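You operate a simulated robot arm through the tools that you are given. There is no shell and no other tool. Be economical: measure what you need, move in short steps, check, and stop when the job is done.

You run a simulated robot arm. Do the job below in one go: nothing can be reset, and whatever is moved stays where it is left.

## Task
Toast the two slices in the toaster on LOW; lay them on the cream board.
Fine: one run, neither slice burnt; take them once they have popped, by the top edge, no finger in a slot; leave the slices on the teal plate.

It is judged by the outcome, as a careful person would: the job done as asked, and still so three seconds after it is handed in. It fails if anything else is knocked over, pushed out of place, dropped, spilled or broken.

## Robot
A 6-joint arm with a four-finger gripper on a trunk, on a base that drives. Base frame: it is fixed to the floor where the robot stands at the start and does not move with it; the origin is under the middle of the robot, x ahead of it, y to its left, z up. Units: m, degrees, N and s.
Its first joint turns from -166.0 to 166.0 degrees. Places, roughly: board [0.8, -0.3, 0.9]; toaster [0.9, 0, 1]; toaster knob [0.8, 0, 1]; toaster lever [0.9, 0.1, 1.1]. Payload 3.43 kg.
The tool frame sits at the grasp point between the pads (the TCP): z along the fingers, y along the line on which they close. The tips reach 0.03 m beyond it. Largest opening 0.12 m; the body of the gripper starts 0.085 m behind the TCP.
Orientation is that of the tool frame in the base frame, as a unit quaternion [x, y, z, w]. With the fingers straight down and closing along the base's y, the tool's x points along the base's -x, its y along +y and its z along -z.

## Interface
- The arm moves only by the tool arm_command. Its argument "rows" is one flat list of numbers, 7 for each row, row after row: the shift along the base's x, y, z in units of 50 mm (1.0 is 50 mm), then the turn, a rotation vector about the base's x, y, z in units of 6 degrees (1.0 is 6 degrees), then the gripper command, from -1 (shut) to 1 (fully open), values between in proportion. In form: [tx, ty, tz, ax, ay, az, jaw, tx, ty, tz, ax, ay, az, jaw, ...]. A call has 1 to 20 rows; each row shifts and turns the commanded pose from where the row before left it. A call with a number of a shift or a turn outside -1 to 1 is refused whole. Rows are played at 5 a second. More than 0.05 m and 8.6 degrees between two rows, or a gripper value outside its range, and nothing of the call is played. A pose out of reach is approached as far as the arm can. The call stops where the force on the tool passes 40 N (or 10 N more than at its start, if that is more) or the arm is blocked; 0.2 s more then pass. Each finger halts on what it meets, pressing with about 33 N; the grip force reading is that of the motor and also rises with nothing between the fingers. The clock runs only during rows and for 0.2 s after the last one: add rows that do not move to give the fingers time. The reply holds the time, the measured pose of the TCP, the force on the tool along the base axes, the opening and the grip force, in the units named above and with some noise, with the torque about the TCP (base axes, N m) and any sound that the robot's microphone picked up.
- Cameras (640 x 400 px; columns grow to the right, rows downward): "scene" is now at [-0.2063, 0.1628, 1.2458]; the picture's right is [-0.34, -0.94, 0.00], its down [-0.15, 0.05, -0.99] and it looks along [0.93, -0.34, -0.16] (base axes); focal length 263 px, centre (320, 200). "wrist" rides on the gripper at [0.071, -0.017, -0.121] in the tool frame; the picture's right is [0.23, 0.97, 0.00], its down [-0.81, 0.19, -0.55] and it looks along [-0.54, 0.13, 0.83] (tool axes); focal length 275 px, centre (320, 200). There is no depth. A picture from a camera that has moved, and an enlarged one, comes with that camera's place and axes in the base frame and with its lens. The place of the scene camera against the robot may be out by one fixed shift of up to 0.012 m in any direction.
- capture(camera): a new picture of that camera. It takes no simulated time.
- roll_base(legs): drives the robot by 1 to 6 legs, each [ahead, turn to the left] in m and degrees, along the robot's own axes; the way and the turn of a leg run together, so that a leg with both is an arc; at most 1.5 m and 180 degrees a leg. The arm and the cameras ride along, it lands a little off, and it stops where it bumps. It gives what a move gives.
- pan_tilt(pan, tilt): turns the head with the scene camera to pan (to the left, within 143 degrees either way) and tilt (down, from -29 to 69), counted from straight ahead of the robot. It gives what a move gives.
- enlarge(camera, box): a new picture of the part [left, top, right, bottom] of that camera's present view, enlarged. It takes no simulated time.
- job_done(): hands the job in; it is judged then, once.

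Work in short steps. Places have to be worked out from the pictures, the camera data and where the tool is seen: move nearer, look again, correct. Check each grasp and each placing, and mend what went wrong. You have 120 turns and 78 pictures in all, those below and enlarged ones among them. Open the gripper and draw the arm clear of the work before you hand the job in, unless the task says otherwise; then end with one line.

The tools are called after "Call:" by a JSON object that holds its "fn" and its "kwargs". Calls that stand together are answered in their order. arm_command: Moves the arm, as the interface text tells. Its arguments: {"type":"object","properties":{"rows":{"type":"array"}},"required":["rows"]} The other tools are called the same way: roll_base (legs) drives the base; pan_tilt (pan, tilt) turns the head that bears the scene camera; capture (camera) takes a picture; enlarge (camera, box) takes an enlarged picture of a part of a camera's view; job_done () hands the job in.

At the start:

```text
clock: 0.0
tool_pos: [0.7309, -0.0054, 1.2765]
ee_rot: [0.0, 1.0, 0.0, 0.001]
ft_force: [0.6, -0.7, 0.3]
wrist_torque: [-0.01, -0.01, 0.0]
gripper_width: 0.1198
grip_force: 0.0
robot x, y, heading: [-0.0017, 0.0045, 0.0]
head pan, tilt: [-20.2, 8.2]
```

scene: 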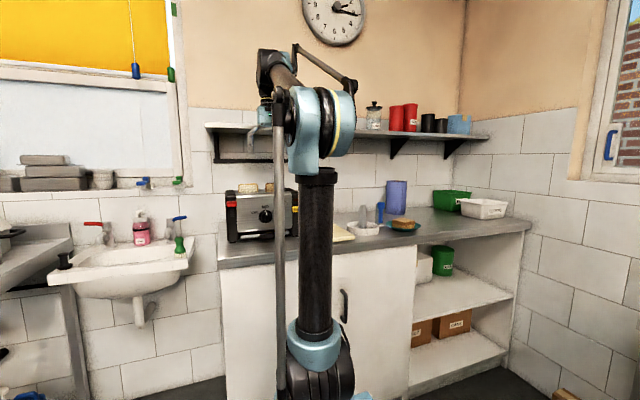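
wrist: 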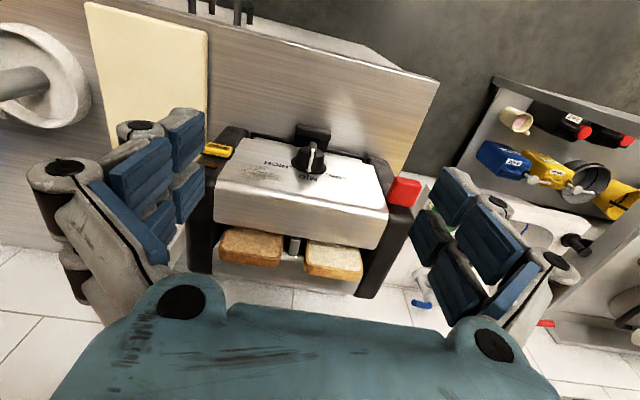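

I'll look closely at the toaster and the counter first, to find the knob, lever, board and plate.

Call:
{"fn": "enlarge", "kwargs": {"camera": "scene", "box": [210, 170, 320, 250]}}

Call:
{"fn": "enlarge", "kwargs": {"camera": "wrist", "box": [180, 110, 440, 300]}}

Call:
{"fn": "enlarge", "kwargs": {"camera": "scene", "box": [320, 170, 540, 280]}}

```text
5.00 times, centred on (265, 210) of scene
camera zoom: at [-0.2063, 0.1628, 1.2458], right [-0.34, -0.94, 0.0], down [-0.15, 0.05, -0.99], along [0.93, -0.34, -0.16], focal length 1315 px, centre (595, 150)
```

zoom: 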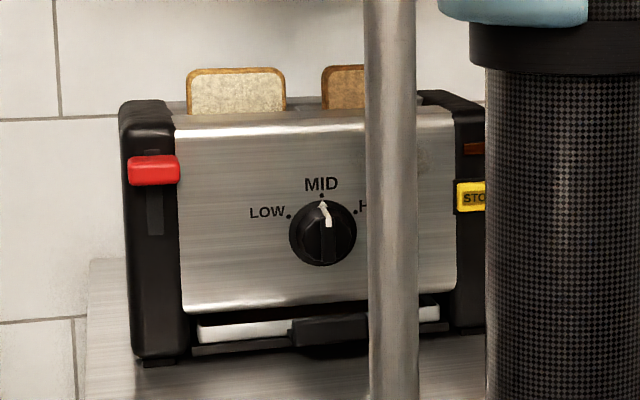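

```text
2.11 times, centred on (310, 205) of wrist
camera zoom: at [0.6583, -0.0227, 1.3973], right [-0.23, 0.97, 0.0], down [0.81, 0.19, 0.55], along [0.54, 0.12, -0.83], focal length 580 px, centre (341, 190)
```

zoom: 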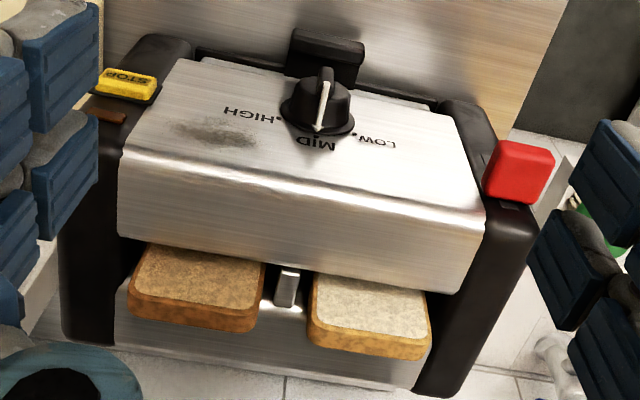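

```text
2.91 times, centred on (430, 225) of scene
camera zoom: at [-0.2063, 0.1628, 1.2458], right [-0.34, -0.94, 0.0], down [-0.15, 0.05, -0.99], along [0.93, -0.34, -0.16], focal length 765 px, centre (0, 127)
```

zoom: 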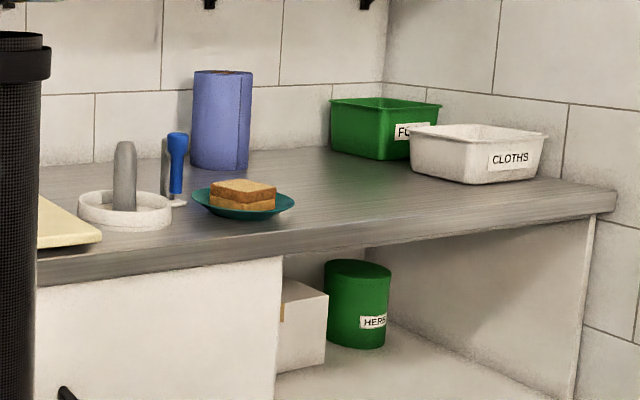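

Triangulating both views puts the knob near (0.84, 0.007, 1.012). The lever is near (0.83, 0.137, 1.07), and the slice tops are at x≈0.935, z≈1.135. The knob reads MID, and the plate's slices must be left alone. Now I tilt the tool forward and move in front of the knob for a closer look.

Call:
{"fn": "arm_command", "kwargs": {"rows": [-0.3, 0.1, -0.3, 0, -1, 0, 1, -0.3, 0.1, -0.4, 0, -1, 0, 1, -0.2, 0, -0.4, 0, -1, 0, 1, 0, 0, -0.4, 0, -1, 0, 1, 0, 0, -0.4, 0, -1, 0, 1, 0, 0, -0.4, 0, -1, 0, 1, 0, 0, -0.4, 0, -1, 0, 1, 0, 0, -0.4, 0, -1, 0, 1, 0, 0, -0.4, 0, -1, 0, 1, 0, 0, -0.4, 0, -1, 0, 1]}}

Call:
{"fn": "capture", "kwargs": {"camera": "wrist"}}

Call:
{"fn": "capture", "kwargs": {"camera": "scene"}}

```text
clock: 2.2
tool_pos: [0.6745, 0.0076, 1.0909]
ee_rot: [0.001, 0.862, -0.002, 0.506]
ft_force: [0.0, -0.4, 0.0]
wrist_torque: [0.03, -0.01, 0.0]
gripper_width: 0.1199
grip_force: 0.1
robot x, y, heading: [0.0022, -0.0015, 0.2]
head pan, tilt: [-20.2, 8.2]
```

```text
72 pictures are left
camera wrist: at [0.5339, -0.0125, 1.0867], right [-0.11, 0.97, -0.2], down [-0.09, 0.19, 0.98], along [0.99, 0.13, 0.06], focal length 275 px, centre (320, 200)
```

wrist: 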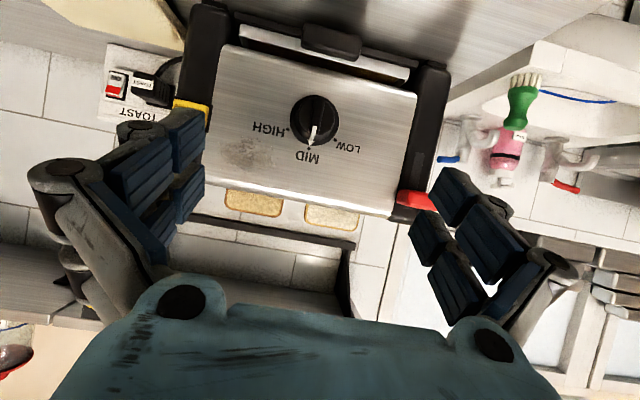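

```text
71 pictures are left
camera scene: at [-0.2063, 0.1629, 1.2458], right [-0.34, -0.94, 0.0], down [-0.15, 0.05, -0.99], along [0.93, -0.34, -0.16], focal length 263 px, centre (320, 200)
```

scene: 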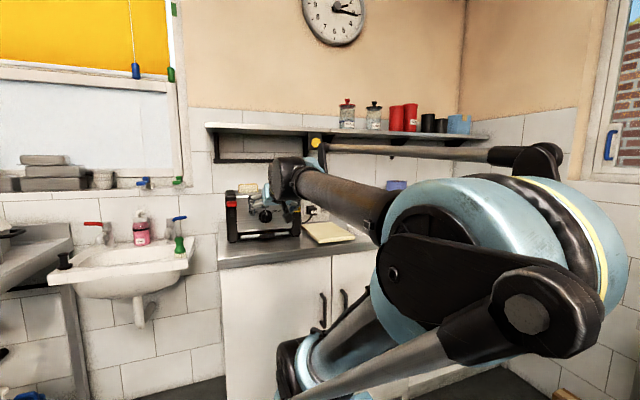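

There is a socket labelled TOAST on the wall with a rocker switch, so the toaster may not be powered. I zoom in on that and on the knob.

Call:
{"fn": "enlarge", "kwargs": {"camera": "wrist", "box": [80, 30, 240, 130]}}

Call:
{"fn": "enlarge", "kwargs": {"camera": "wrist", "box": [180, 10, 460, 240]}}

Call:
{"fn": "enlarge", "kwargs": {"camera": "scene", "box": [210, 170, 370, 260]}}

```text
4.00 times, centred on (160, 80) of wrist
camera zoom: at [0.5339, -0.0125, 1.0867], right [-0.11, 0.97, -0.2], down [-0.09, 0.19, 0.98], along [0.99, 0.13, 0.06], focal length 1101 px, centre (960, 680)
```

zoom: 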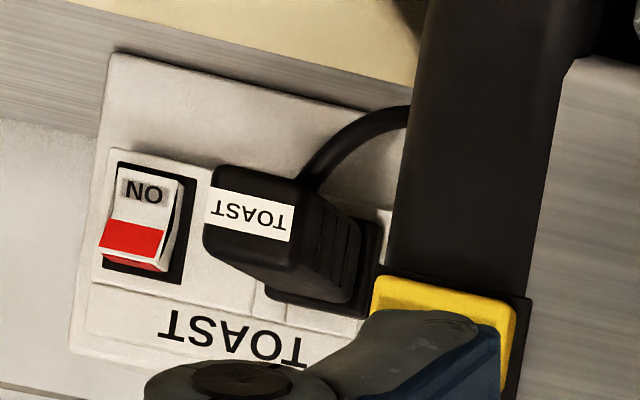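

```text
1.74 times, centred on (320, 125) of wrist
camera zoom: at [0.5339, -0.0125, 1.0867], right [-0.11, 0.97, -0.2], down [-0.09, 0.19, 0.98], along [0.99, 0.13, 0.06], focal length 479 px, centre (320, 330)
```

zoom: 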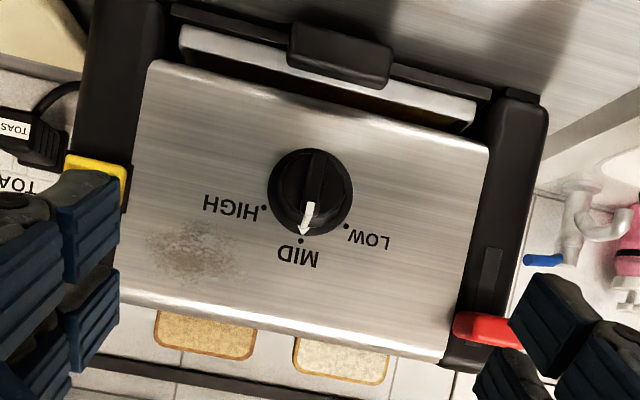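

```text
4.00 times, centred on (290, 215) of scene
camera zoom: at [-0.2063, 0.1629, 1.2458], right [-0.34, -0.94, 0.0], down [-0.15, 0.05, -0.99], along [0.93, -0.34, -0.16], focal length 1052 px, centre (440, 140)
```

zoom: 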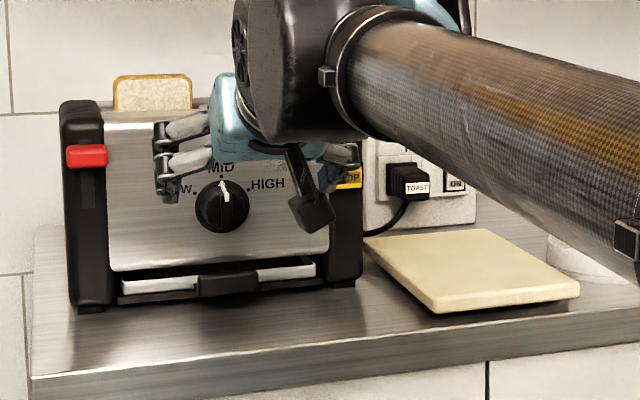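

The rocker shows ON with its red band visible, so the socket looks live. From the two wrist views the knob centre is near (y 0.005, z 1.023), with the bar front at x≈0.817 and the disc face at about 0.84. I put the open fingertips either side of the bar.

Call:
{"fn": "arm_command", "kwargs": {"rows": [0.66, -0.013, -0.266, 0, 0, 0, 1, 0.66, -0.013, -0.266, 0, 0, 0, 0.6, 0.66, -0.013, -0.266, 0, 0, 0, 0.2, 0.6, -0.013, -0.266, 0, 0, 0, 0.1, 0, 0, 0, 0, 0, 0, 0.1]}}

Call:
{"fn": "capture", "kwargs": {"camera": "wrist"}}

```text
clock: 3.4
tool_pos: [0.8021, 0.0025, 1.037]
ee_rot: [0.002, 0.863, -0.001, 0.505]
ft_force: [0.4, 0.0, 0.2]
wrist_torque: [-0.02, 0.01, -0.01]
gripper_width: 0.0659
grip_force: 0.1
robot x, y, heading: [-0.0018, 0.0015, -0.2]
head pan, tilt: [-20.2, 8.2]
```

```text
67 pictures are left
camera wrist: at [0.6614, -0.0159, 1.0329], right [-0.11, 0.97, -0.2], down [-0.08, 0.19, 0.98], along [0.99, 0.13, 0.06], focal length 275 px, centre (320, 200)
```

wrist: 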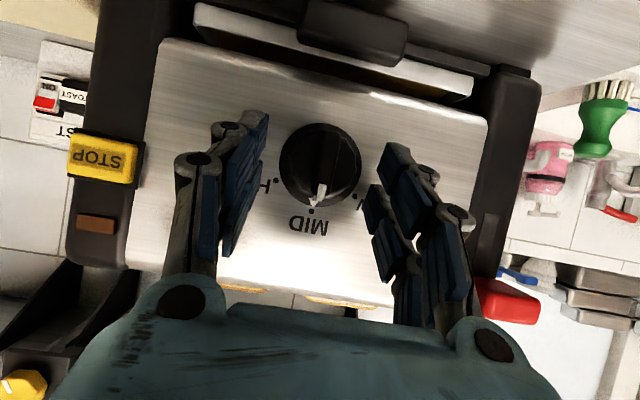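

The knob is centred between the fingers, at y≈0.003 and z≈1.022. I close on the bar.

Call:
{"fn": "arm_command", "kwargs": {"rows": [0, 0, 0, 0, 0, 0, -0.3, 0, 0, 0, 0, 0, 0, -1, 0, 0, 0, 0, 0, 0, -1, 0, 0, 0, 0, 0, 0, -1]}}

Call:
{"fn": "capture", "kwargs": {"camera": "wrist"}}

```text
clock: 4.6
tool_pos: [0.7869, 0.005, 1.0494]
ee_rot: [0.001, 0.859, 0.0, 0.512]
ft_force: [-14.8, 9.6, 30.3]
wrist_torque: [0.21, -0.64, 0.04]
gripper_width: 0.0101
grip_force: 43.9
robot x, y, heading: [0.0002, -0.0014, 0.2]
head pan, tilt: [-20.2, 8.2]
stopped in row 4: the force on the tool passed its limit at 41 N (the readings are from after the stop); the commanded pose is now the measured one
```

```text
66 pictures are left
camera wrist: at [0.6468, -0.0146, 1.0432], right [-0.11, 0.97, -0.2], down [-0.1, 0.19, 0.98], along [0.99, 0.13, 0.08], focal length 275 px, centre (320, 200)
```

wrist: 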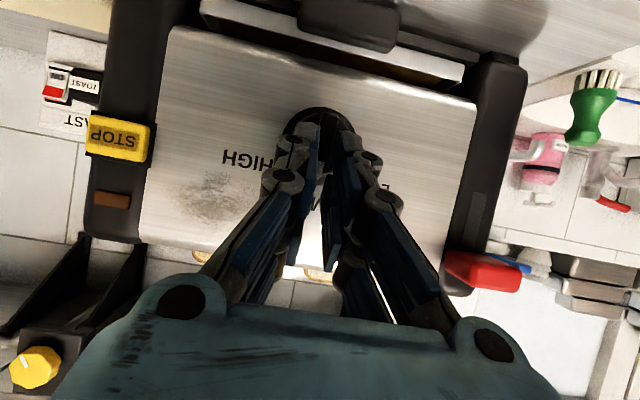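

The fingers hold something 10 mm wide, which should be the bar, but they were squeezed back about 15 mm. I let it settle one row, then try a small turn toward LOW (negative about x).

Call:
{"fn": "arm_command", "kwargs": {"rows": [0, 0, 0, 0, 0, 0, -1, 0, 0.02, 0, -0.8, 0, 0, -1, 0, 0.02, 0, -0.8, 0, 0, -1]}}

Call:
{"fn": "enlarge", "kwargs": {"camera": "wrist", "box": [220, 60, 460, 210]}}

```text
clock: 5.4
tool_pos: [0.7874, 0.0065, 1.0481]
ee_rot: [-0.043, 0.856, -0.072, 0.511]
ft_force: [-13.6, 8.0, 40.9]
wrist_torque: [0.12, -1.41, 0.35]
gripper_width: 0.0106
grip_force: 44.3
robot x, y, heading: [-0.0002, 0.0018, 0.2]
head pan, tilt: [-20.2, 8.2]
```

```text
2.67 times, centred on (340, 135) of wrist
camera zoom: at [0.6468, -0.0134, 1.0454], right [-0.11, 0.93, -0.36], down [-0.1, 0.35, 0.93], along [0.99, 0.14, 0.06], focal length 734 px, centre (267, 373)
```

zoom: 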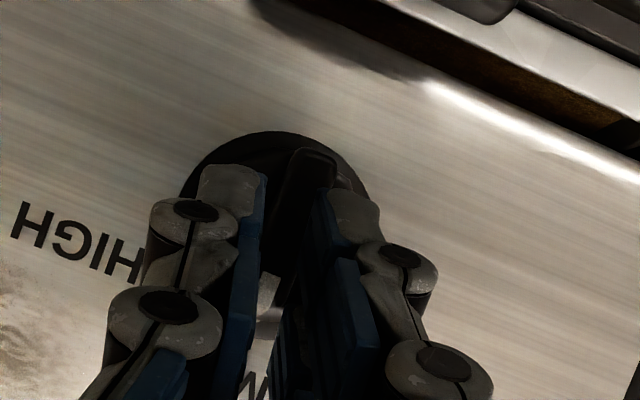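

The bar sits between the fingers and seems to follow. The tool is being pushed up with 41 N, so I ease it up and back a few mm before turning further.

Call:
{"fn": "arm_command", "kwargs": {"rows": [-0.04, 0, 0.08, 0, 0, 0, -1, 0, 0, 0, 0, 0, 0, -1]}}

```text
clock: 6.0
tool_pos: [0.7866, 0.0064, 1.0491]
ee_rot: [-0.044, 0.857, -0.07, 0.509]
ft_force: [11.4, -1.7, 24.2]
wrist_torque: [-0.04, -0.69, -0.04]
gripper_width: 0.0
grip_force: 33.5
robot x, y, heading: [0.0014, -0.0006, -0.3]
head pan, tilt: [-20.2, 8.2]
```

The grip slipped off the bar (opening 0). I back off, open, and look at the knob again.

Call:
{"fn": "arm_command", "kwargs": {"rows": [-0.8, 0, 0.1, 0, 0, 0, -1, -0.4, 0, 0, 0.8, 0, 0, 0, 0, 0, 0, 0.8, 0, 0, 0.3]}}

Call:
{"fn": "enlarge", "kwargs": {"camera": "wrist", "box": [180, 50, 460, 240]}}

Call:
{"fn": "enlarge", "kwargs": {"camera": "scene", "box": [210, 170, 370, 260]}}

```text
clock: 6.8
tool_pos: [0.7263, 0.0059, 1.0549]
ee_rot: [0.001, 0.86, 0.001, 0.511]
ft_force: [-0.1, 0.7, -0.5]
wrist_torque: [0.02, 0.0, -0.01]
gripper_width: 0.0782
grip_force: 0.1
robot x, y, heading: [0.0006, 0.001, 0.1]
head pan, tilt: [-20.2, 8.2]
```

```text
2.11 times, centred on (320, 145) of wrist
camera zoom: at [0.5857, -0.0131, 1.0498], right [-0.11, 0.97, -0.2], down [-0.1, 0.19, 0.98], along [0.99, 0.13, 0.07], focal length 580 px, centre (320, 316)
```

zoom: 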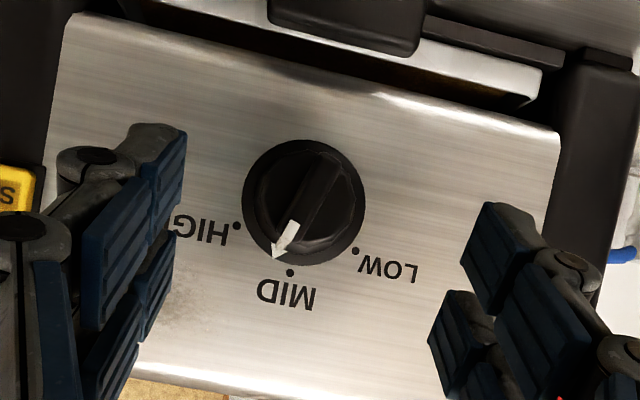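

```text
4.00 times, centred on (290, 215) of scene
camera zoom: at [-0.2064, 0.1627, 1.2457], right [-0.34, -0.94, 0.0], down [-0.15, 0.05, -0.99], along [0.93, -0.34, -0.16], focal length 1052 px, centre (440, 140)
```

zoom: 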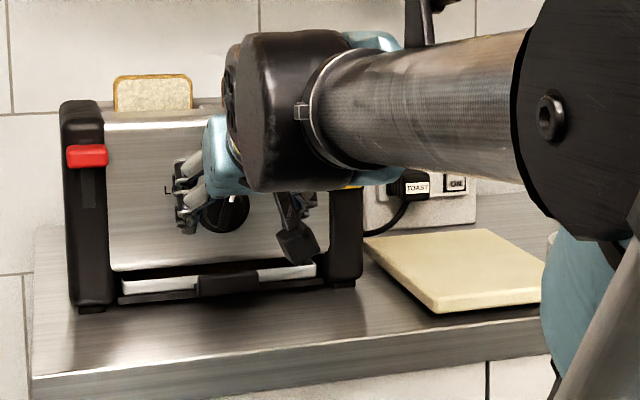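

The knob now points about 15° past MID toward HIGH, so the bar's slope squeezed the fingers off. I take a closer view of its shape to get a better grip.

Call:
{"fn": "enlarge", "kwargs": {"camera": "wrist", "box": [275, 105, 363, 185]}}

```text
5.00 times, centred on (319, 145) of wrist
camera zoom: at [0.5857, -0.0131, 1.0498], right [-0.11, 0.97, -0.2], down [-0.1, 0.19, 0.98], along [0.99, 0.13, 0.07], focal length 1376 px, centre (325, 475)
```

zoom: 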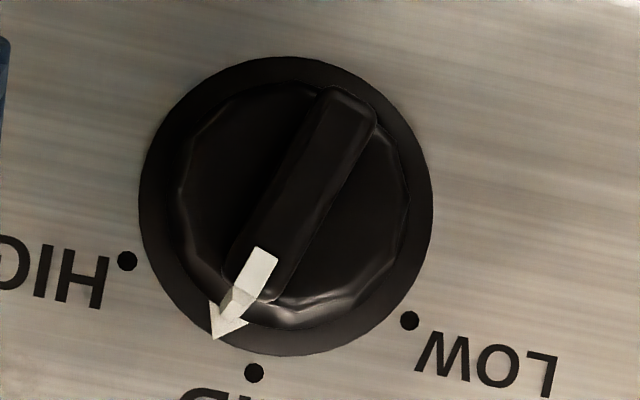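

The knob body is about 42 mm across at x≈0.84–0.85, and the ridge is about 10 mm wide with its front at about 0.822. My earlier grip was too shallow. I flatten the tilt to about 16°, roll +18° to line up with the ridge, and go deeper with the fingers either side.

Call:
{"fn": "arm_command", "kwargs": {"rows": [0, 0, -0.1, 0, -1, 0, 0.3, 0, 0, -0.1, 0, -1, 0, 0.1, 0, -0.03, -0.1, 1, 0, 0, 0.1, 0, -0.03, -0.1, 1, 0, 0, 0.1, 0.4, -0.03, -0.1, 1, 0, 0, 0.1, 0.7, 0, 0, 0, 0, 0, 0.1, 0.65, 0, 0, 0, 0, 0, 0.1, 0, 0, 0, 0, 0, 0, 0.1]}}

Call:
{"fn": "enlarge", "kwargs": {"camera": "wrist", "box": [160, 50, 480, 250]}}

```text
clock: 8.5
tool_pos: [0.801, 0.0004, 1.0375]
ee_rot: [0.095, 0.788, 0.126, 0.595]
ft_force: [-27.3, -23.7, 9.4]
wrist_torque: [-0.33, 0.19, -0.51]
gripper_width: 0.0387
grip_force: 43.1
robot x, y, heading: [-0.0007, -0.002, -0.0]
head pan, tilt: [-20.2, 8.2]
stopped in row 8: the force on the tool passed its limit at 49 N (the readings are from after the stop); the commanded pose is now the measured one
```

```text
2.00 times, centred on (320, 150) of wrist
camera zoom: at [0.6639, -0.007, 0.9979], right [-0.06, 0.99, 0.09], down [-0.31, -0.11, 0.94], along [0.95, 0.03, 0.32], focal length 551 px, centre (320, 300)
```

zoom: 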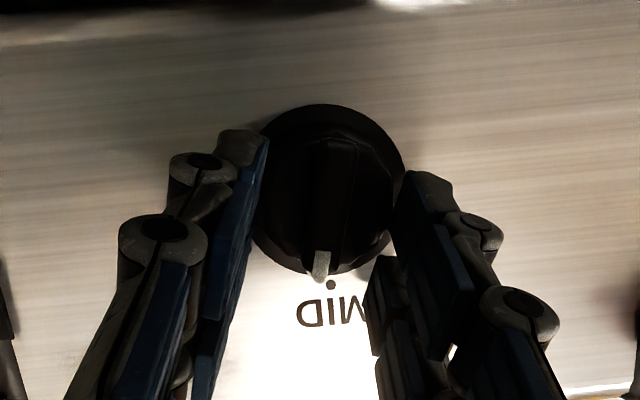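

The tips are touching the flange front at x≈0.832, so the knob is about 1 cm nearer than I judged, and the fingers already flank the body. I back off 3 mm and close on the body.

Call:
{"fn": "arm_command", "kwargs": {"rows": [-0.08, 0, 0, 0, 0, 0, 0, 0, 0, 0, 0, 0, 0, -0.6, 0, 0, 0, 0, 0, 0, -1]}}

Call:
{"fn": "enlarge", "kwargs": {"camera": "wrist", "box": [160, 50, 480, 250]}}

```text
clock: 9.3
tool_pos: [0.7982, 0.0017, 1.0371]
ee_rot: [0.094, 0.788, 0.125, 0.595]
ft_force: [-11.7, -41.8, -15.6]
wrist_torque: [-0.66, 0.16, -1.45]
gripper_width: 0.0381
grip_force: 45.2
robot x, y, heading: [0.0032, -0.003, -0.2]
head pan, tilt: [-20.2, 8.2]
```

```text
2.00 times, centred on (320, 150) of wrist
camera zoom: at [0.6622, -0.0066, 0.9965], right [-0.06, 0.99, 0.09], down [-0.31, -0.11, 0.94], along [0.95, 0.03, 0.31], focal length 551 px, centre (320, 300)
```

zoom: 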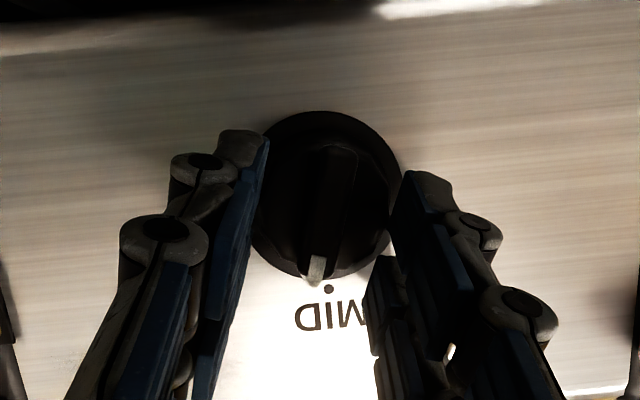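

The body is gripped at 38 mm, but with a 42 N side load toward -y. I relieve it by shifting the tool slightly to -y.

Call:
{"fn": "arm_command", "kwargs": {"rows": [0, -0.06, 0, 0, 0, 0, -1, 0, 0, 0, 0, 0, 0, -1]}}

```text
clock: 9.9
tool_pos: [0.7979, -0.0008, 1.0345]
ee_rot: [0.093, 0.788, 0.126, 0.595]
ft_force: [-13.5, -9.9, -8.5]
wrist_torque: [-0.15, 0.82, -0.02]
gripper_width: 0.0381
grip_force: 45.1
robot x, y, heading: [0.003, -0.0003, 0.2]
head pan, tilt: [-20.2, 8.2]
```

The load is down to about 19 N. I turn in steps toward LOW (negative about x), 24° first.

Call:
{"fn": "arm_command", "kwargs": {"rows": [0, 0.013, 0, -1, 0, 0, -1, 0, 0.013, 0.002, -1, 0, 0, -1, 0, 0.013, 0, -1, 0, 0, -1, 0, 0.013, 0, -1, 0, 0, -1]}}

Call:
{"fn": "enlarge", "kwargs": {"camera": "wrist", "box": [160, 50, 480, 250]}}

```text
clock: 10.9
tool_pos: [0.7848, 0.0038, 1.0443]
ee_rot: [-0.018, 0.794, -0.018, 0.607]
ft_force: [-0.2, 0.0, 0.1]
wrist_torque: [-0.01, 0.03, -0.02]
gripper_width: 0.0
grip_force: 32.9
robot x, y, heading: [-0.0005, -0.001, 0.2]
head pan, tilt: [-20.2, 8.2]
stopped in row 4: the force on the tool passed its limit at 46 N (the readings are from after the stop); the commanded pose is now the measured one
```

```text
2.00 times, centred on (320, 150) of wrist
camera zoom: at [0.6493, -0.0179, 1.0093], right [-0.07, 0.96, -0.27], down [-0.32, 0.24, 0.92], along [0.94, 0.15, 0.29], focal length 551 px, centre (320, 300)
```

zoom: 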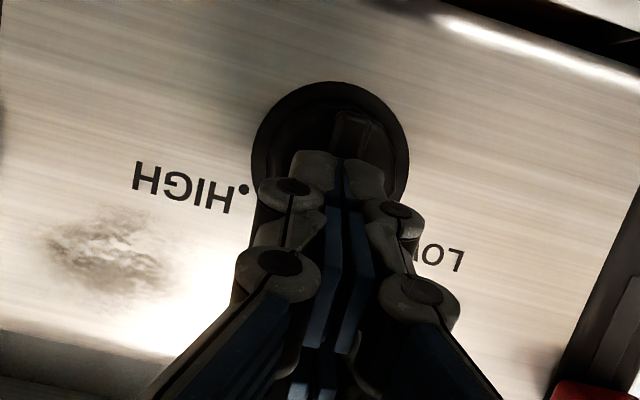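

The fingers slid off the body toward the top, so I should grip lower and use the ridge. I back off and check the knob's present angle.

Call:
{"fn": "arm_command", "kwargs": {"rows": [-0.8, 0, 0, 0, 0, 0, -1, -0.4, 0, -0.2, 0.25, 0, 0, -0.5, 0, 0, 0, 0, 0, 0, -0.4]}}

Call:
{"fn": "enlarge", "kwargs": {"camera": "wrist", "box": [260, 70, 380, 190]}}

Call:
{"fn": "capture", "kwargs": {"camera": "wrist"}}

```text
clock: 11.7
tool_pos: [0.7265, 0.0034, 1.0347]
ee_rot: [-0.01, 0.795, -0.007, 0.607]
ft_force: [0.1, 0.5, -0.1]
wrist_torque: [-0.02, 0.0, 0.02]
gripper_width: 0.0359
grip_force: 0.1
robot x, y, heading: [-0.0004, -0.0035, 0.0]
head pan, tilt: [-20.2, 8.2]
```

```text
3.33 times, centred on (320, 130) of wrist
camera zoom: at [0.5906, -0.0175, 0.9987], right [-0.07, 0.97, -0.24], down [-0.32, 0.21, 0.92], along [0.94, 0.14, 0.3], focal length 918 px, centre (320, 433)
```

zoom: 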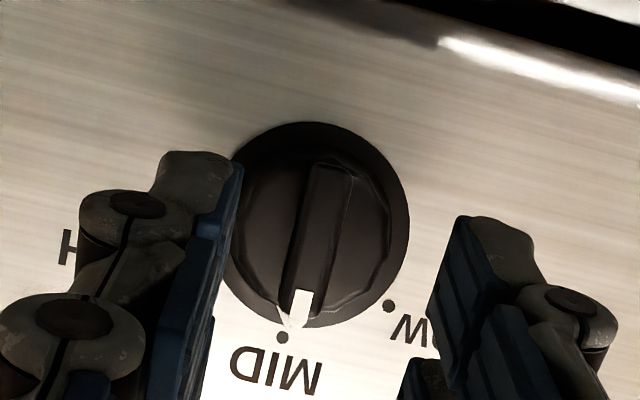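

```text
57 pictures are left
camera wrist: at [0.5906, -0.0175, 0.9987], right [-0.07, 0.97, -0.24], down [-0.32, 0.21, 0.92], along [0.94, 0.14, 0.3], focal length 275 px, centre (320, 200)
```

wrist: 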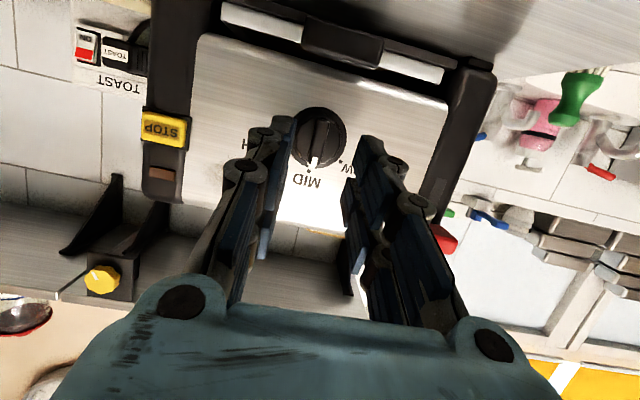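

The knob now points almost at MID and its centre is about (y 0.003, z 1.0205). I go for the ridge, with tips at x≈0.820, centred vertically and rolled about -6°.

Call:
{"fn": "arm_command", "kwargs": {"rows": [0.4, 0, -0.06, -0.4, 0, 0, 0, 0.45, 0, -0.06, -0.4, 0, 0, 0, 0.44, 0, 0, 0, 0, 0, 0, 0, 0, 0, 0, 0, 0, 0]}}

Call:
{"fn": "enlarge", "kwargs": {"camera": "wrist", "box": [220, 50, 420, 190]}}

```text
clock: 12.7
tool_pos: [0.7904, 0.004, 1.0309]
ee_rot: [-0.035, 0.794, -0.04, 0.606]
ft_force: [-0.4, -0.1, 0.2]
wrist_torque: [-0.01, -0.03, 0.0]
gripper_width: 0.0601
grip_force: 0.0
robot x, y, heading: [0.0003, 0.0004, 0.1]
head pan, tilt: [-20.2, 8.2]
```

```text
2.86 times, centred on (320, 120) of wrist
camera zoom: at [0.6552, -0.0194, 0.9953], right [-0.07, 0.94, -0.32], down [-0.32, 0.29, 0.9], along [0.94, 0.17, 0.28], focal length 786 px, centre (320, 429)
```

zoom: 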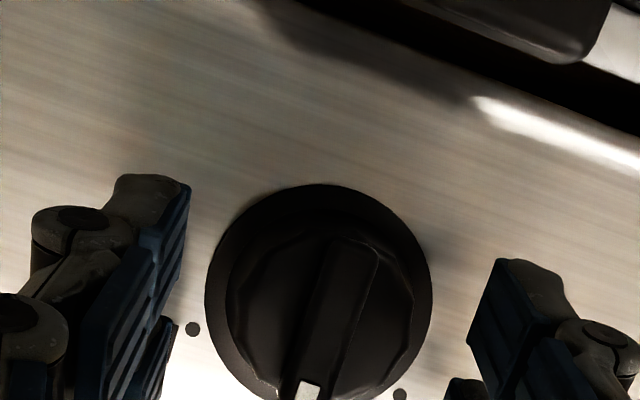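

The fingers flank the ridge with no contact force. I close gently.

Call:
{"fn": "arm_command", "kwargs": {"rows": [0, 0, 0, 0, 0, 0, -0.5, 0, 0, 0, 0, 0, 0, -0.8, 0, 0, 0, 0, 0, 0, -1, 0, 0, 0, 0, 0, 0, -1]}}

Call:
{"fn": "enlarge", "kwargs": {"camera": "wrist", "box": [220, 50, 420, 190]}}

```text
clock: 13.7
tool_pos: [0.7754, 0.0037, 1.0405]
ee_rot: [-0.035, 0.79, -0.041, 0.611]
ft_force: [-1.6, 0.1, 1.2]
wrist_torque: [-0.01, 0.01, -0.02]
gripper_width: 0.0
grip_force: 33.7
robot x, y, heading: [-0.0011, -0.0023, -0.0]
head pan, tilt: [-20.2, 8.2]
stopped in row 4: the force on the tool passed its limit at 41 N (the readings are from after the stop); the commanded pose is now the measured one
```

```text
2.86 times, centred on (320, 120) of wrist
camera zoom: at [0.641, -0.0195, 1.0028], right [-0.06, 0.94, -0.33], down [-0.33, 0.29, 0.9], along [0.94, 0.17, 0.3], focal length 786 px, centre (320, 429)
```

zoom: 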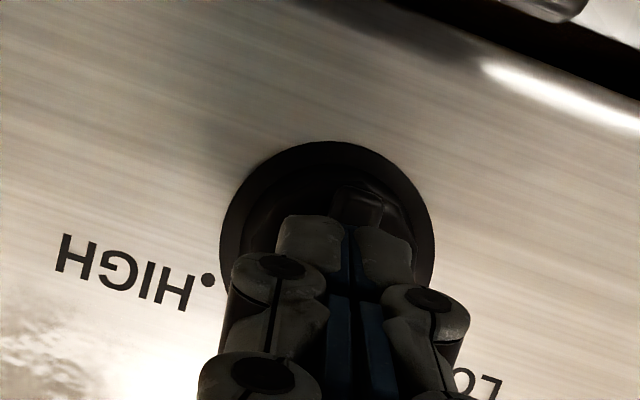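

It was squeezed off again: the knob tapers across the ridge, but not along its length. I roll the tool to close vertically on the ridge ends, level the tool, and stay back for now.

Call:
{"fn": "arm_command", "kwargs": {"rows": [-1, 0, 0, 0, 0, 0, -0.5, 0, 0, -0.1, 1, 0, 0, 0, 0, 0, -0.1, 1, 0, 0, 0.3, 0, 0, -0.1, 1, 0, 0, 0.3, 0, 0, -0.1, 1, 0, 0, 0.3, 0, 0, 0, 1, 0, 0, 0.3, 0, 0, 0, 1, 0, 0, 0.3, 0, 0, 0, 1, 0, 0, 0.3, 0, 0, 0, 1, 0, 0, 0.3, 0, 0, 0, 1, 0, 0, 0.3, 0, 0, 0, 1, 0, 0, 0.3, 0, 0, 0, 1, 0, 0, 0.3, 0, 0, 0, 1, 0, 0, 0.3, 0, 0, 0, 1, 0, 0, 0.3, 0, 0, 0, 1, 0, 0, 0.3, 0, 0, 0, 1, 0, 0, 0.3, 0, 0, 0, 1, 0, 0, 0.3, 0, 0, 0, 0, 0, -0.85, 0.3, 0, 0, 0, 0, 0, -0.85, 0.3, 0, 0, 0, 0, 0, -0.85, 0.3]}}

Call:
{"fn": "capture", "kwargs": {"camera": "wrist"}}

```text
clock: 17.9
tool_pos: [0.7272, 0.009, 1.0196]
ee_rot: [0.501, 0.498, 0.496, 0.505]
ft_force: [-0.5, -0.3, -0.7]
wrist_torque: [0.02, -0.01, -0.02]
gripper_width: 0.0777
grip_force: 0.1
robot x, y, heading: [0.0, 0.0018, -0.1]
head pan, tilt: [-20.2, 8.2]
```

```text
54 pictures are left
camera wrist: at [0.6082, 0.0797, 1.0025], right [0.0, 0.23, 0.97], down [-0.56, -0.8, 0.19], along [0.83, -0.55, 0.13], focal length 275 px, centre (320, 200)
```

wrist: 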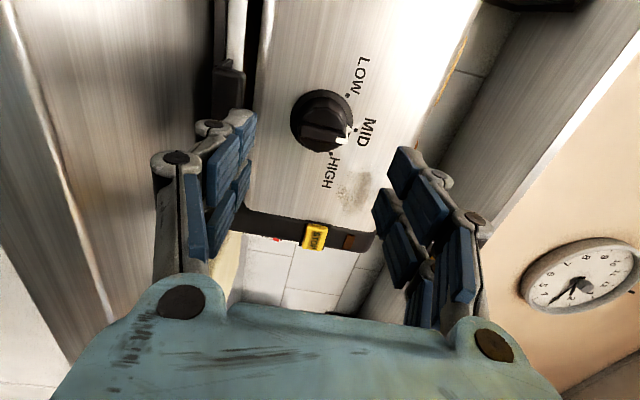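

From the side view the axis is at about (y 0.004, z 1.022), with the ridge front at x≈0.82. The pointer is about 18° toward HIGH. I roll 18° more to line up with the ridge, move in around its ends, and close.

Call:
{"fn": "arm_command", "kwargs": {"rows": [0, -0.05, 0.02, 1, 0, 0, 0.2, 0, -0.05, 0.02, 1, 0, 0, 0.2, 0.4, 0, 0, 1, 0, 0, 0.2, 0.6, 0, 0, 0, 0, 0, 0.2, 0.48, 0, 0, 0, 0, 0, 0.2, 0, 0, 0, 0, 0, 0, 0.2]}}

Call:
{"fn": "enlarge", "kwargs": {"camera": "wrist", "box": [180, 20, 460, 240]}}

```text
clock: 19.3
tool_pos: [0.8024, 0.0033, 1.0209]
ee_rot: [0.577, 0.414, 0.566, 0.419]
ft_force: [0.5, 0.7, 0.4]
wrist_torque: [0.0, 0.02, 0.04]
gripper_width: 0.0721
grip_force: 0.1
robot x, y, heading: [0.0027, -0.0011, -0.3]
head pan, tilt: [-20.2, 8.2]
```

```text
1.82 times, centred on (320, 130) of wrist
camera zoom: at [0.6818, 0.0755, 1.0271], right [0.01, -0.08, 1.0], down [-0.57, -0.82, -0.06], along [0.82, -0.56, -0.05], focal length 500 px, centre (320, 327)
```

zoom: 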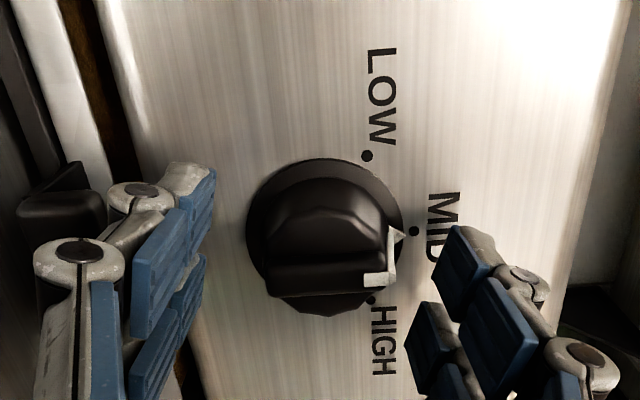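

Measured against the MID dot, the pointer is close to MID, so I undo most of the extra roll, then close.

Call:
{"fn": "arm_command", "kwargs": {"rows": [0, 0, 0, -1, 0, 0, 0.2, 0, 0, 0, -1, 0, 0, 0.2, 0, 0, 0, 0, 0, 0, 0, 0, 0, 0, 0, 0, 0, -0.3, 0, 0, 0, 0, 0, 0, -0.6, 0, 0, 0, 0, 0, 0, -0.6]}}

Call:
{"fn": "enlarge", "kwargs": {"camera": "wrist", "box": [180, 20, 460, 240]}}

```text
clock: 20.7
tool_pos: [0.8015, 0.0051, 1.0222]
ee_rot: [0.529, 0.47, 0.521, 0.478]
ft_force: [6.6, 2.4, 32.2]
wrist_torque: [0.0, -0.85, -0.05]
gripper_width: 0.0383
grip_force: 45.2
robot x, y, heading: [-0.0, 0.0002, -0.1]
head pan, tilt: [-20.2, 8.2]
```

```text
1.82 times, centred on (320, 130) of wrist
camera zoom: at [0.6816, 0.0773, 1.0124], right [0.0, 0.13, 0.99], down [-0.57, -0.82, 0.11], along [0.82, -0.56, 0.07], focal length 500 px, centre (320, 327)
```

zoom: 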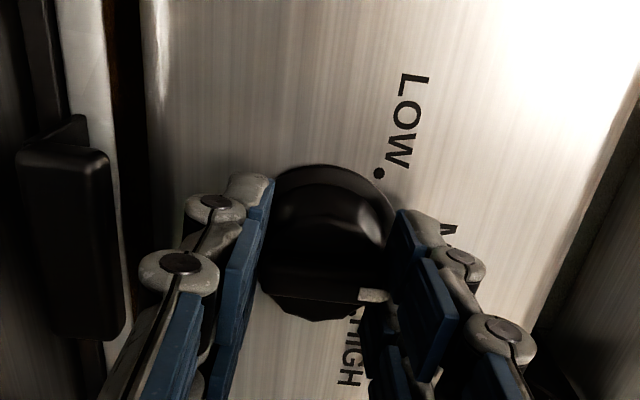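

Firm grip at 38 mm on the ridge ends, with 32 N upward load. I shift up 2.5 mm and 1 mm to -y to relieve it.

Call:
{"fn": "arm_command", "kwargs": {"rows": [0, -0.02, 0.05, 0, 0, 0, -0.6, 0, 0, 0, 0, 0, 0, -0.6]}}

```text
clock: 21.3
tool_pos: [0.8007, 0.0047, 1.0229]
ee_rot: [0.529, 0.471, 0.52, 0.477]
ft_force: [-6.5, 12.6, -21.5]
wrist_torque: [0.03, 0.55, 0.7]
gripper_width: 0.0377
grip_force: 44.9
robot x, y, heading: [-0.0021, -0.0007, 0.0]
head pan, tilt: [-20.2, 8.2]
```

Overcompensated a little; I undo part of it and turn 12° toward LOW.

Call:
{"fn": "arm_command", "kwargs": {"rows": [0, 0.02, -0.02, 0, 0, 0, -0.6, 0, 0, 0, -0.6, 0, 0, -0.6, 0, 0, 0, -0.7, 0, 0, -0.6, 0, 0, 0, -0.7, 0, 0, -0.6]}}

Call:
{"fn": "enlarge", "kwargs": {"camera": "wrist", "box": [180, 20, 460, 240]}}

```text
clock: 22.3
tool_pos: [0.8019, 0.0047, 1.0215]
ee_rot: [0.476, 0.522, 0.468, 0.53]
ft_force: [-22.5, 7.8, -24.7]
wrist_torque: [-0.03, 0.61, -0.25]
gripper_width: 0.0378
grip_force: 45.0
robot x, y, heading: [0.0006, -0.0008, 0.1]
head pan, tilt: [-20.2, 8.2]
```

```text
1.82 times, centred on (320, 130) of wrist
camera zoom: at [0.6815, 0.0735, 0.9971], right [0.0, 0.33, 0.94], down [-0.56, -0.78, 0.28], along [0.83, -0.53, 0.19], focal length 500 px, centre (320, 327)
```

zoom: 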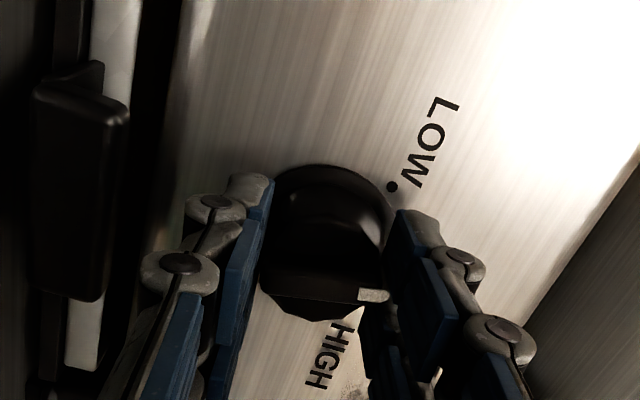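

The knob turns with the tool. I continue another 24°, trimming z and x slightly for the load.

Call:
{"fn": "arm_command", "kwargs": {"rows": [-0.02, 0, -0.02, -0.8, 0, 0, -0.6, 0, 0, 0, -0.8, 0, 0, -0.6, 0, 0, 0, -0.8, 0, 0, -0.6, 0, 0, 0, -0.8, 0, 0, -0.6, 0, 0, 0, -0.8, 0, 0, -0.6]}}

Call:
{"fn": "enlarge", "kwargs": {"camera": "wrist", "box": [180, 20, 460, 240]}}

```text
clock: 23.5
tool_pos: [0.8013, 0.0051, 1.0233]
ee_rot: [0.353, 0.609, 0.35, 0.618]
ft_force: [16.4, 25.4, 22.8]
wrist_torque: [0.02, -0.77, 0.45]
gripper_width: 0.038
grip_force: 45.6
robot x, y, heading: [-0.0019, -0.0014, 0.1]
head pan, tilt: [-20.2, 8.2]
```

```text
1.82 times, centred on (320, 130) of wrist
camera zoom: at [0.6814, 0.0567, 0.97], right [0.0, 0.69, 0.72], down [-0.56, -0.6, 0.57], along [0.83, -0.41, 0.39], focal length 500 px, centre (320, 327)
```

zoom: 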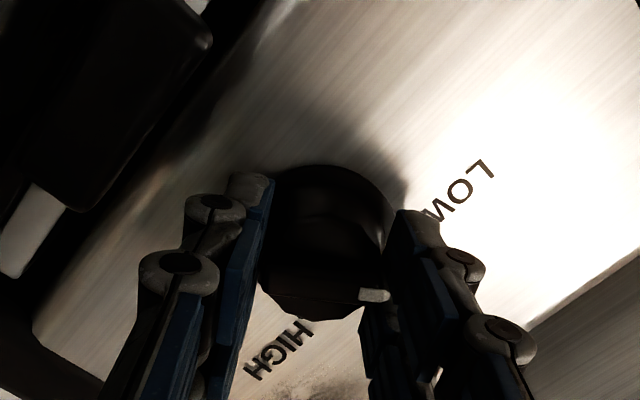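

The knob has turned about 37° and is now roughly halfway from MID to LOW. I turn another 28°, trimming the load.

Call:
{"fn": "arm_command", "kwargs": {"rows": [0.01, 0.025, 0.015, -0.95, 0, 0, -0.6, 0, 0, 0, -0.95, 0, 0, -0.6, 0, 0, 0, -0.95, 0, 0, -0.6, 0, 0, 0, -0.95, 0, 0, -0.6, 0, 0, 0, -0.95, 0, 0, -0.6]}}

Call:
{"fn": "enlarge", "kwargs": {"camera": "wrist", "box": [180, 20, 460, 240]}}

```text
clock: 24.9
tool_pos: [0.7885, 0.0002, 1.028]
ee_rot: [0.191, 0.672, 0.191, 0.689]
ft_force: [15.6, -49.6, -40.3]
wrist_torque: [-0.53, 1.13, -1.32]
gripper_width: 0.0365
grip_force: 45.3
robot x, y, heading: [0.0014, 0.0018, 0.1]
head pan, tilt: [-20.2, 8.2]
stopped in row 5: the force on the tool passed its limit at 49 N (the readings are from after the stop); the commanded pose is now the measured one
```

```text
1.82 times, centred on (320, 130) of wrist
camera zoom: at [0.6693, 0.0223, 0.9563], right [0.0, 0.95, 0.31], down [-0.57, -0.25, 0.78], along [0.82, -0.18, 0.55], focal length 500 px, centre (320, 327)
```

zoom: 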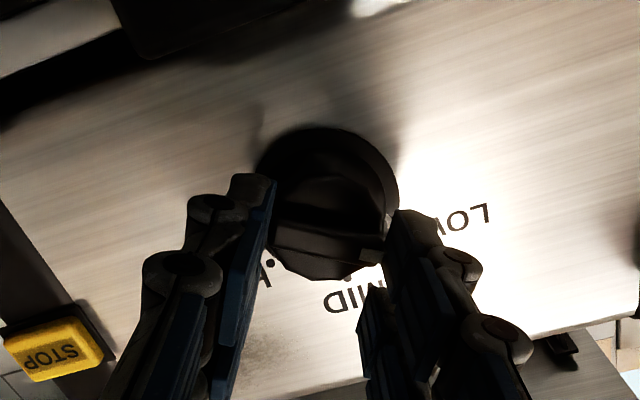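

The turn ended with a rise in load, perhaps the LOW end stop. I open, back off and check where the pointer is.

Call:
{"fn": "arm_command", "kwargs": {"rows": [0, 0, 0, 0, 0, 0, 0, 0, 0, 0, 0, 0, 0, 0.3, -0.6, 0, 0, 0, 0, 0, 0.3, -0.8, 0, 0, 0, 0, 0, 0.3]}}

Call:
{"fn": "enlarge", "kwargs": {"camera": "wrist", "box": [180, 20, 460, 240]}}

```text
clock: 25.9
tool_pos: [0.7192, 0.0037, 1.032]
ee_rot: [0.189, 0.672, 0.193, 0.69]
ft_force: [-0.1, 0.5, -0.9]
wrist_torque: [-0.01, -0.01, 0.01]
gripper_width: 0.0782
grip_force: 0.1
robot x, y, heading: [-0.0026, -0.0018, 0.2]
head pan, tilt: [-20.2, 8.2]
```

```text
1.82 times, centred on (320, 130) of wrist
camera zoom: at [0.6001, 0.0248, 0.9596], right [-0.01, 0.95, 0.31], down [-0.57, -0.26, 0.78], along [0.82, -0.17, 0.55], focal length 500 px, centre (320, 327)
```

zoom: 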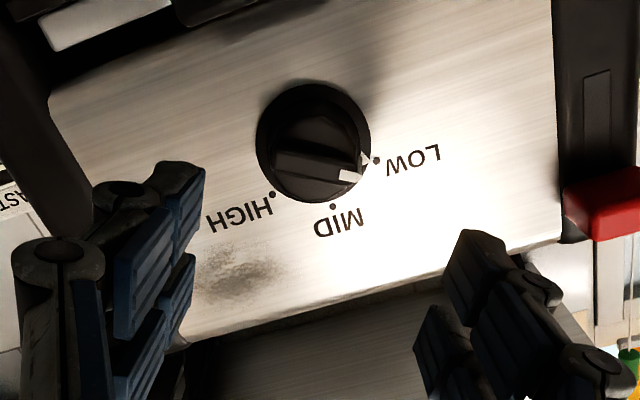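

The pointer is on the LOW dot. Now I retreat, rise, and bring the tool back to pointing down.

Call:
{"fn": "arm_command", "kwargs": {"rows": [-0.5, 0, 0.5, -0.88, 0, 0, 0, -0.3, 0, 0.8, -0.88, 0, 0, -0.5, -0.3, 0, 0.8, -0.88, 0, 0, -1, 0, 0, 0.8, -0.88, 0, 0, -1, 0, 0, 0.8, -0.88, 0, 0, -1, 0, 0, 0.8, -0.88, 0, 0, -1]}}

Call:
{"fn": "arm_command", "kwargs": {"rows": [0, 0, 0, 0, 1, 0, -1, 0, 0, 0, 0, 1, 0, -1, 0, 0, 0, 0, 1, 0, -1, 0, 0, 0, 0, 1, 0, -1, 0.1, 0, 0, 0, 1, 0, -1, 0.2, 0.2, 0, 0, 1, 0, -1, 0.2, 0.2, 0, 0, 1, 0, -1, 0.2, 0.2, 0, 0, 1, 0, -1, 0.2, 0.2, 0, 0, 1, 0, -1, 0.2, 0.2, 0, 0, 1, 0, -1, 0.2, 0.2, 0, 0, 1, 0, -1, 0.2, 0.2, 0, 0, 1, 0, -1, 0.2, 0.2, 0, 0, 1, 0, -1, 0.2, 0.2, 0, 0, 1, 0, -1, 0.2, 0.2, 0, 0, 0.9, 0, -1]}}

Call:
{"fn": "capture", "kwargs": {"camera": "wrist"}}

Call:
{"fn": "enlarge", "kwargs": {"camera": "scene", "box": [210, 170, 370, 260]}}

```text
clock: 27.3
tool_pos: [0.6634, 0.0029, 1.2557]
ee_rot: [-0.007, 0.699, 0.001, 0.715]
ft_force: [-1.1, -0.4, 0.3]
wrist_torque: [-0.01, 0.04, -0.01]
gripper_width: 0.0
grip_force: 33.3
robot x, y, heading: [0.0014, -0.0011, 0.1]
head pan, tilt: [-20.2, 8.2]
```

```text
clock: 30.5
tool_pos: [0.7685, 0.1021, 1.2577]
ee_rot: [-0.004, 1.0, 0.006, 0.016]
ft_force: [-0.5, -0.2, 0.3]
wrist_torque: [0.0, -0.06, 0.0]
gripper_width: 0.0
grip_force: 33.1
robot x, y, heading: [-0.0003, 0.0041, -0.1]
head pan, tilt: [-20.2, 8.2]
```

```text
47 pictures are left
camera wrist: at [0.6923, 0.0817, 1.3758], right [-0.24, 0.97, 0.0], down [0.79, 0.19, 0.58], along [0.56, 0.14, -0.81], focal length 275 px, centre (320, 200)
```

wrist: 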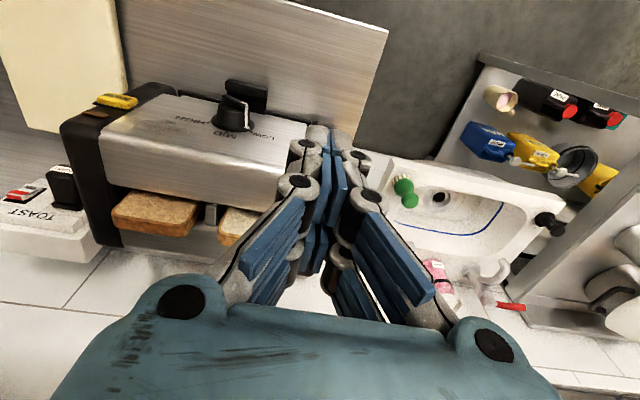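

```text
4.00 times, centred on (290, 215) of scene
camera zoom: at [-0.2076, 0.1622, 1.2457], right [-0.34, -0.94, 0.0], down [-0.15, 0.05, -0.99], along [0.93, -0.34, -0.16], focal length 1052 px, centre (440, 140)
```

zoom: 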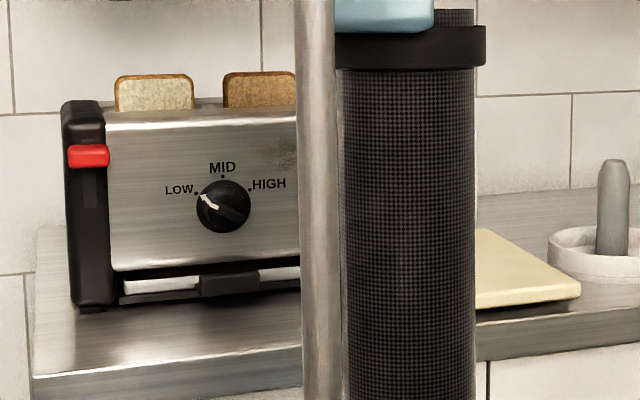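

The toaster hasn't moved and LOW is confirmed from the front. The lever's top is near (0.822, 0.131, 1.083). I move the closed fingers above it.

Call:
{"fn": "arm_command", "kwargs": {"rows": [0.34, 0.2, -0.6, 0, 0, 0, -1, 0.34, 0.2, -0.9, 0, 0, 0, -1, 0.34, 0.18, -0.9, 0, -0.3, 0, -1, 0, 0, 0, 0, 0, 0, -1]}}

Call:
{"fn": "enlarge", "kwargs": {"camera": "wrist", "box": [220, 60, 440, 220]}}

Call:
{"fn": "enlarge", "kwargs": {"camera": "scene", "box": [200, 140, 320, 240]}}

```text
clock: 31.5
tool_pos: [0.8179, 0.131, 1.1374]
ee_rot: [-0.004, 0.999, 0.006, 0.031]
ft_force: [-16.0, -1.0, 2.7]
wrist_torque: [0.03, 0.35, -0.05]
gripper_width: 0.0
grip_force: 33.2
robot x, y, heading: [-0.0017, 0.001, 0.1]
head pan, tilt: [-20.2, 8.2]
```

```text
2.50 times, centred on (330, 140) of wrist
camera zoom: at [0.7381, 0.1096, 1.2526], right [-0.24, 0.97, 0.0], down [0.77, 0.19, 0.61], along [0.59, 0.14, -0.8], focal length 688 px, centre (295, 350)
```

zoom: 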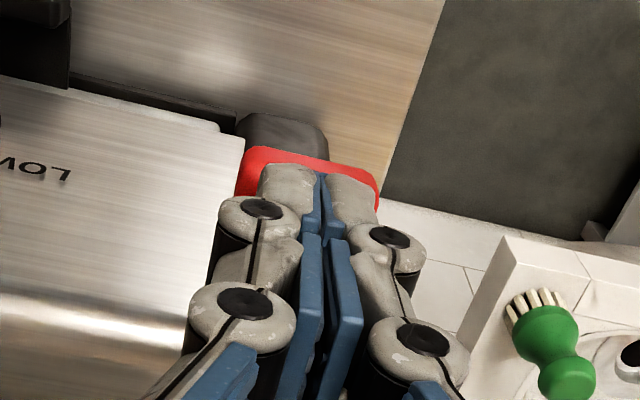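

```text
4.00 times, centred on (260, 190) of scene
camera zoom: at [-0.2079, 0.1622, 1.2456], right [-0.34, -0.94, 0.0], down [-0.15, 0.05, -0.99], along [0.93, -0.34, -0.15], focal length 1052 px, centre (560, 240)
```

zoom: 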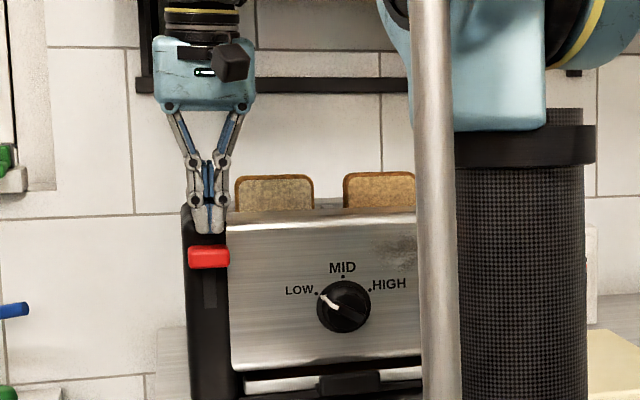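

The fingertips brush the front of the end panel (16 N in x). I shift back 7 mm, since the lever spans x 0.80–0.827, then press down gradually.

Call:
{"fn": "arm_command", "kwargs": {"rows": [-0.14, 0, 0.04, 0, 0, 0, -1, 0, 0, 0, 0, 0, 0, -1, 0, 0, -0.4, 0, 0, 0, -1, 0, 0, -0.2, 0, 0, 0, -1]}}

```text
clock: 32.5
tool_pos: [0.8124, 0.1329, 1.1087]
ee_rot: [-0.004, 0.999, 0.006, 0.032]
ft_force: [-0.5, -0.6, -0.2]
wrist_torque: [-0.02, 0.03, 0.0]
gripper_width: 0.0
grip_force: 33.5
robot x, y, heading: [0.0008, 0.0023, 0.2]
head pan, tilt: [-20.2, 8.2]
```

No contact yet with tips at z≈1.079. I continue down in 8 mm steps to push the lever to its stop.

Call:
{"fn": "arm_command", "kwargs": {"rows": [0, 0, -0.16, 0, 0, 0, -1, 0, 0, -0.16, 0, 0, 0, -1, 0, 0, -0.16, 0, 0, 0, -1, 0, 0, -0.16, 0, 0, 0, -1]}}

Call:
{"fn": "enlarge", "kwargs": {"camera": "scene", "box": [200, 140, 320, 240]}}

```text
clock: 33.5
tool_pos: [0.8121, 0.1326, 1.0797]
ee_rot: [-0.004, 0.999, 0.007, 0.033]
ft_force: [12.6, 1.8, 38.2]
wrist_torque: [0.01, -0.04, 0.07]
gripper_width: 0.006
grip_force: 33.9
robot x, y, heading: [-0.0008, 0.0005, 0.1]
head pan, tilt: [-20.2, 8.2]
```

```text
4.00 times, centred on (260, 190) of scene
camera zoom: at [-0.2078, 0.1621, 1.2456], right [-0.34, -0.94, 0.0], down [-0.15, 0.05, -0.99], along [0.93, -0.34, -0.15], focal length 1052 px, centre (560, 240)
```

zoom: 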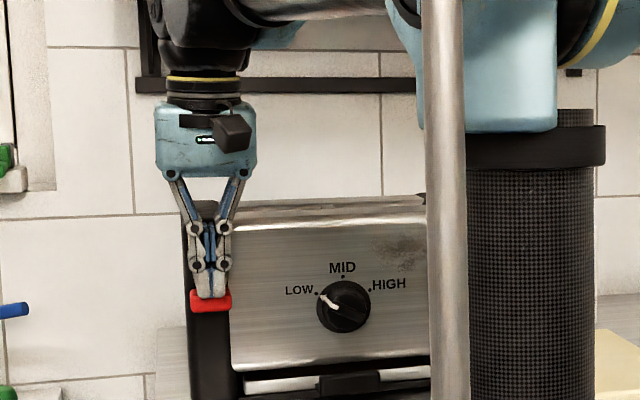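

The lever is nearly at the slot's bottom with 38 N of spring load, and the slices are down. I press a little further to latch it.

Call:
{"fn": "arm_command", "kwargs": {"rows": [0, 0, -0.1, 0, 0, 0, -1, 0, 0, -0.1, 0, 0, 0, -1, 0, 0, -0.1, 0, 0, 0, -1]}}

Call:
{"fn": "enlarge", "kwargs": {"camera": "scene", "box": [200, 140, 320, 240]}}

```text
clock: 33.8
tool_pos: [0.801, 0.1322, 1.0864]
ee_rot: [-0.004, 0.999, 0.007, 0.039]
ft_force: [2.9, -0.5, -1.8]
wrist_torque: [-0.05, 0.24, -0.02]
gripper_width: 0.0
grip_force: 33.2
robot x, y, heading: [-0.0009, -0.0, -0.2]
head pan, tilt: [-20.2, 8.2]
stopped in row 1: the force on the tool passed its limit at 60 N (the readings are from after the stop); the commanded pose is now the measured one
```

```text
4.00 times, centred on (260, 190) of scene
camera zoom: at [-0.2062, 0.1624, 1.246], right [-0.34, -0.94, 0.01], down [-0.15, 0.05, -0.99], along [0.93, -0.34, -0.16], focal length 1052 px, centre (560, 240)
```

zoom: 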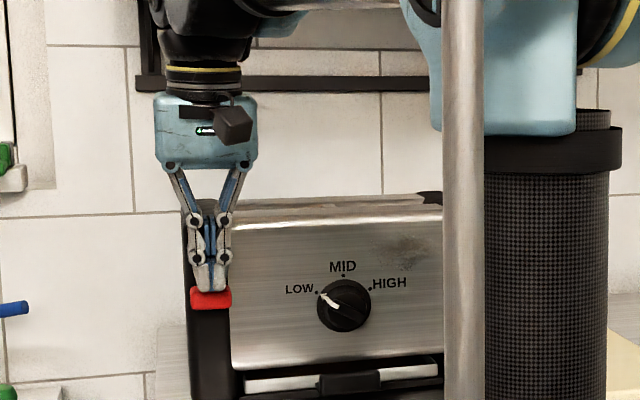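

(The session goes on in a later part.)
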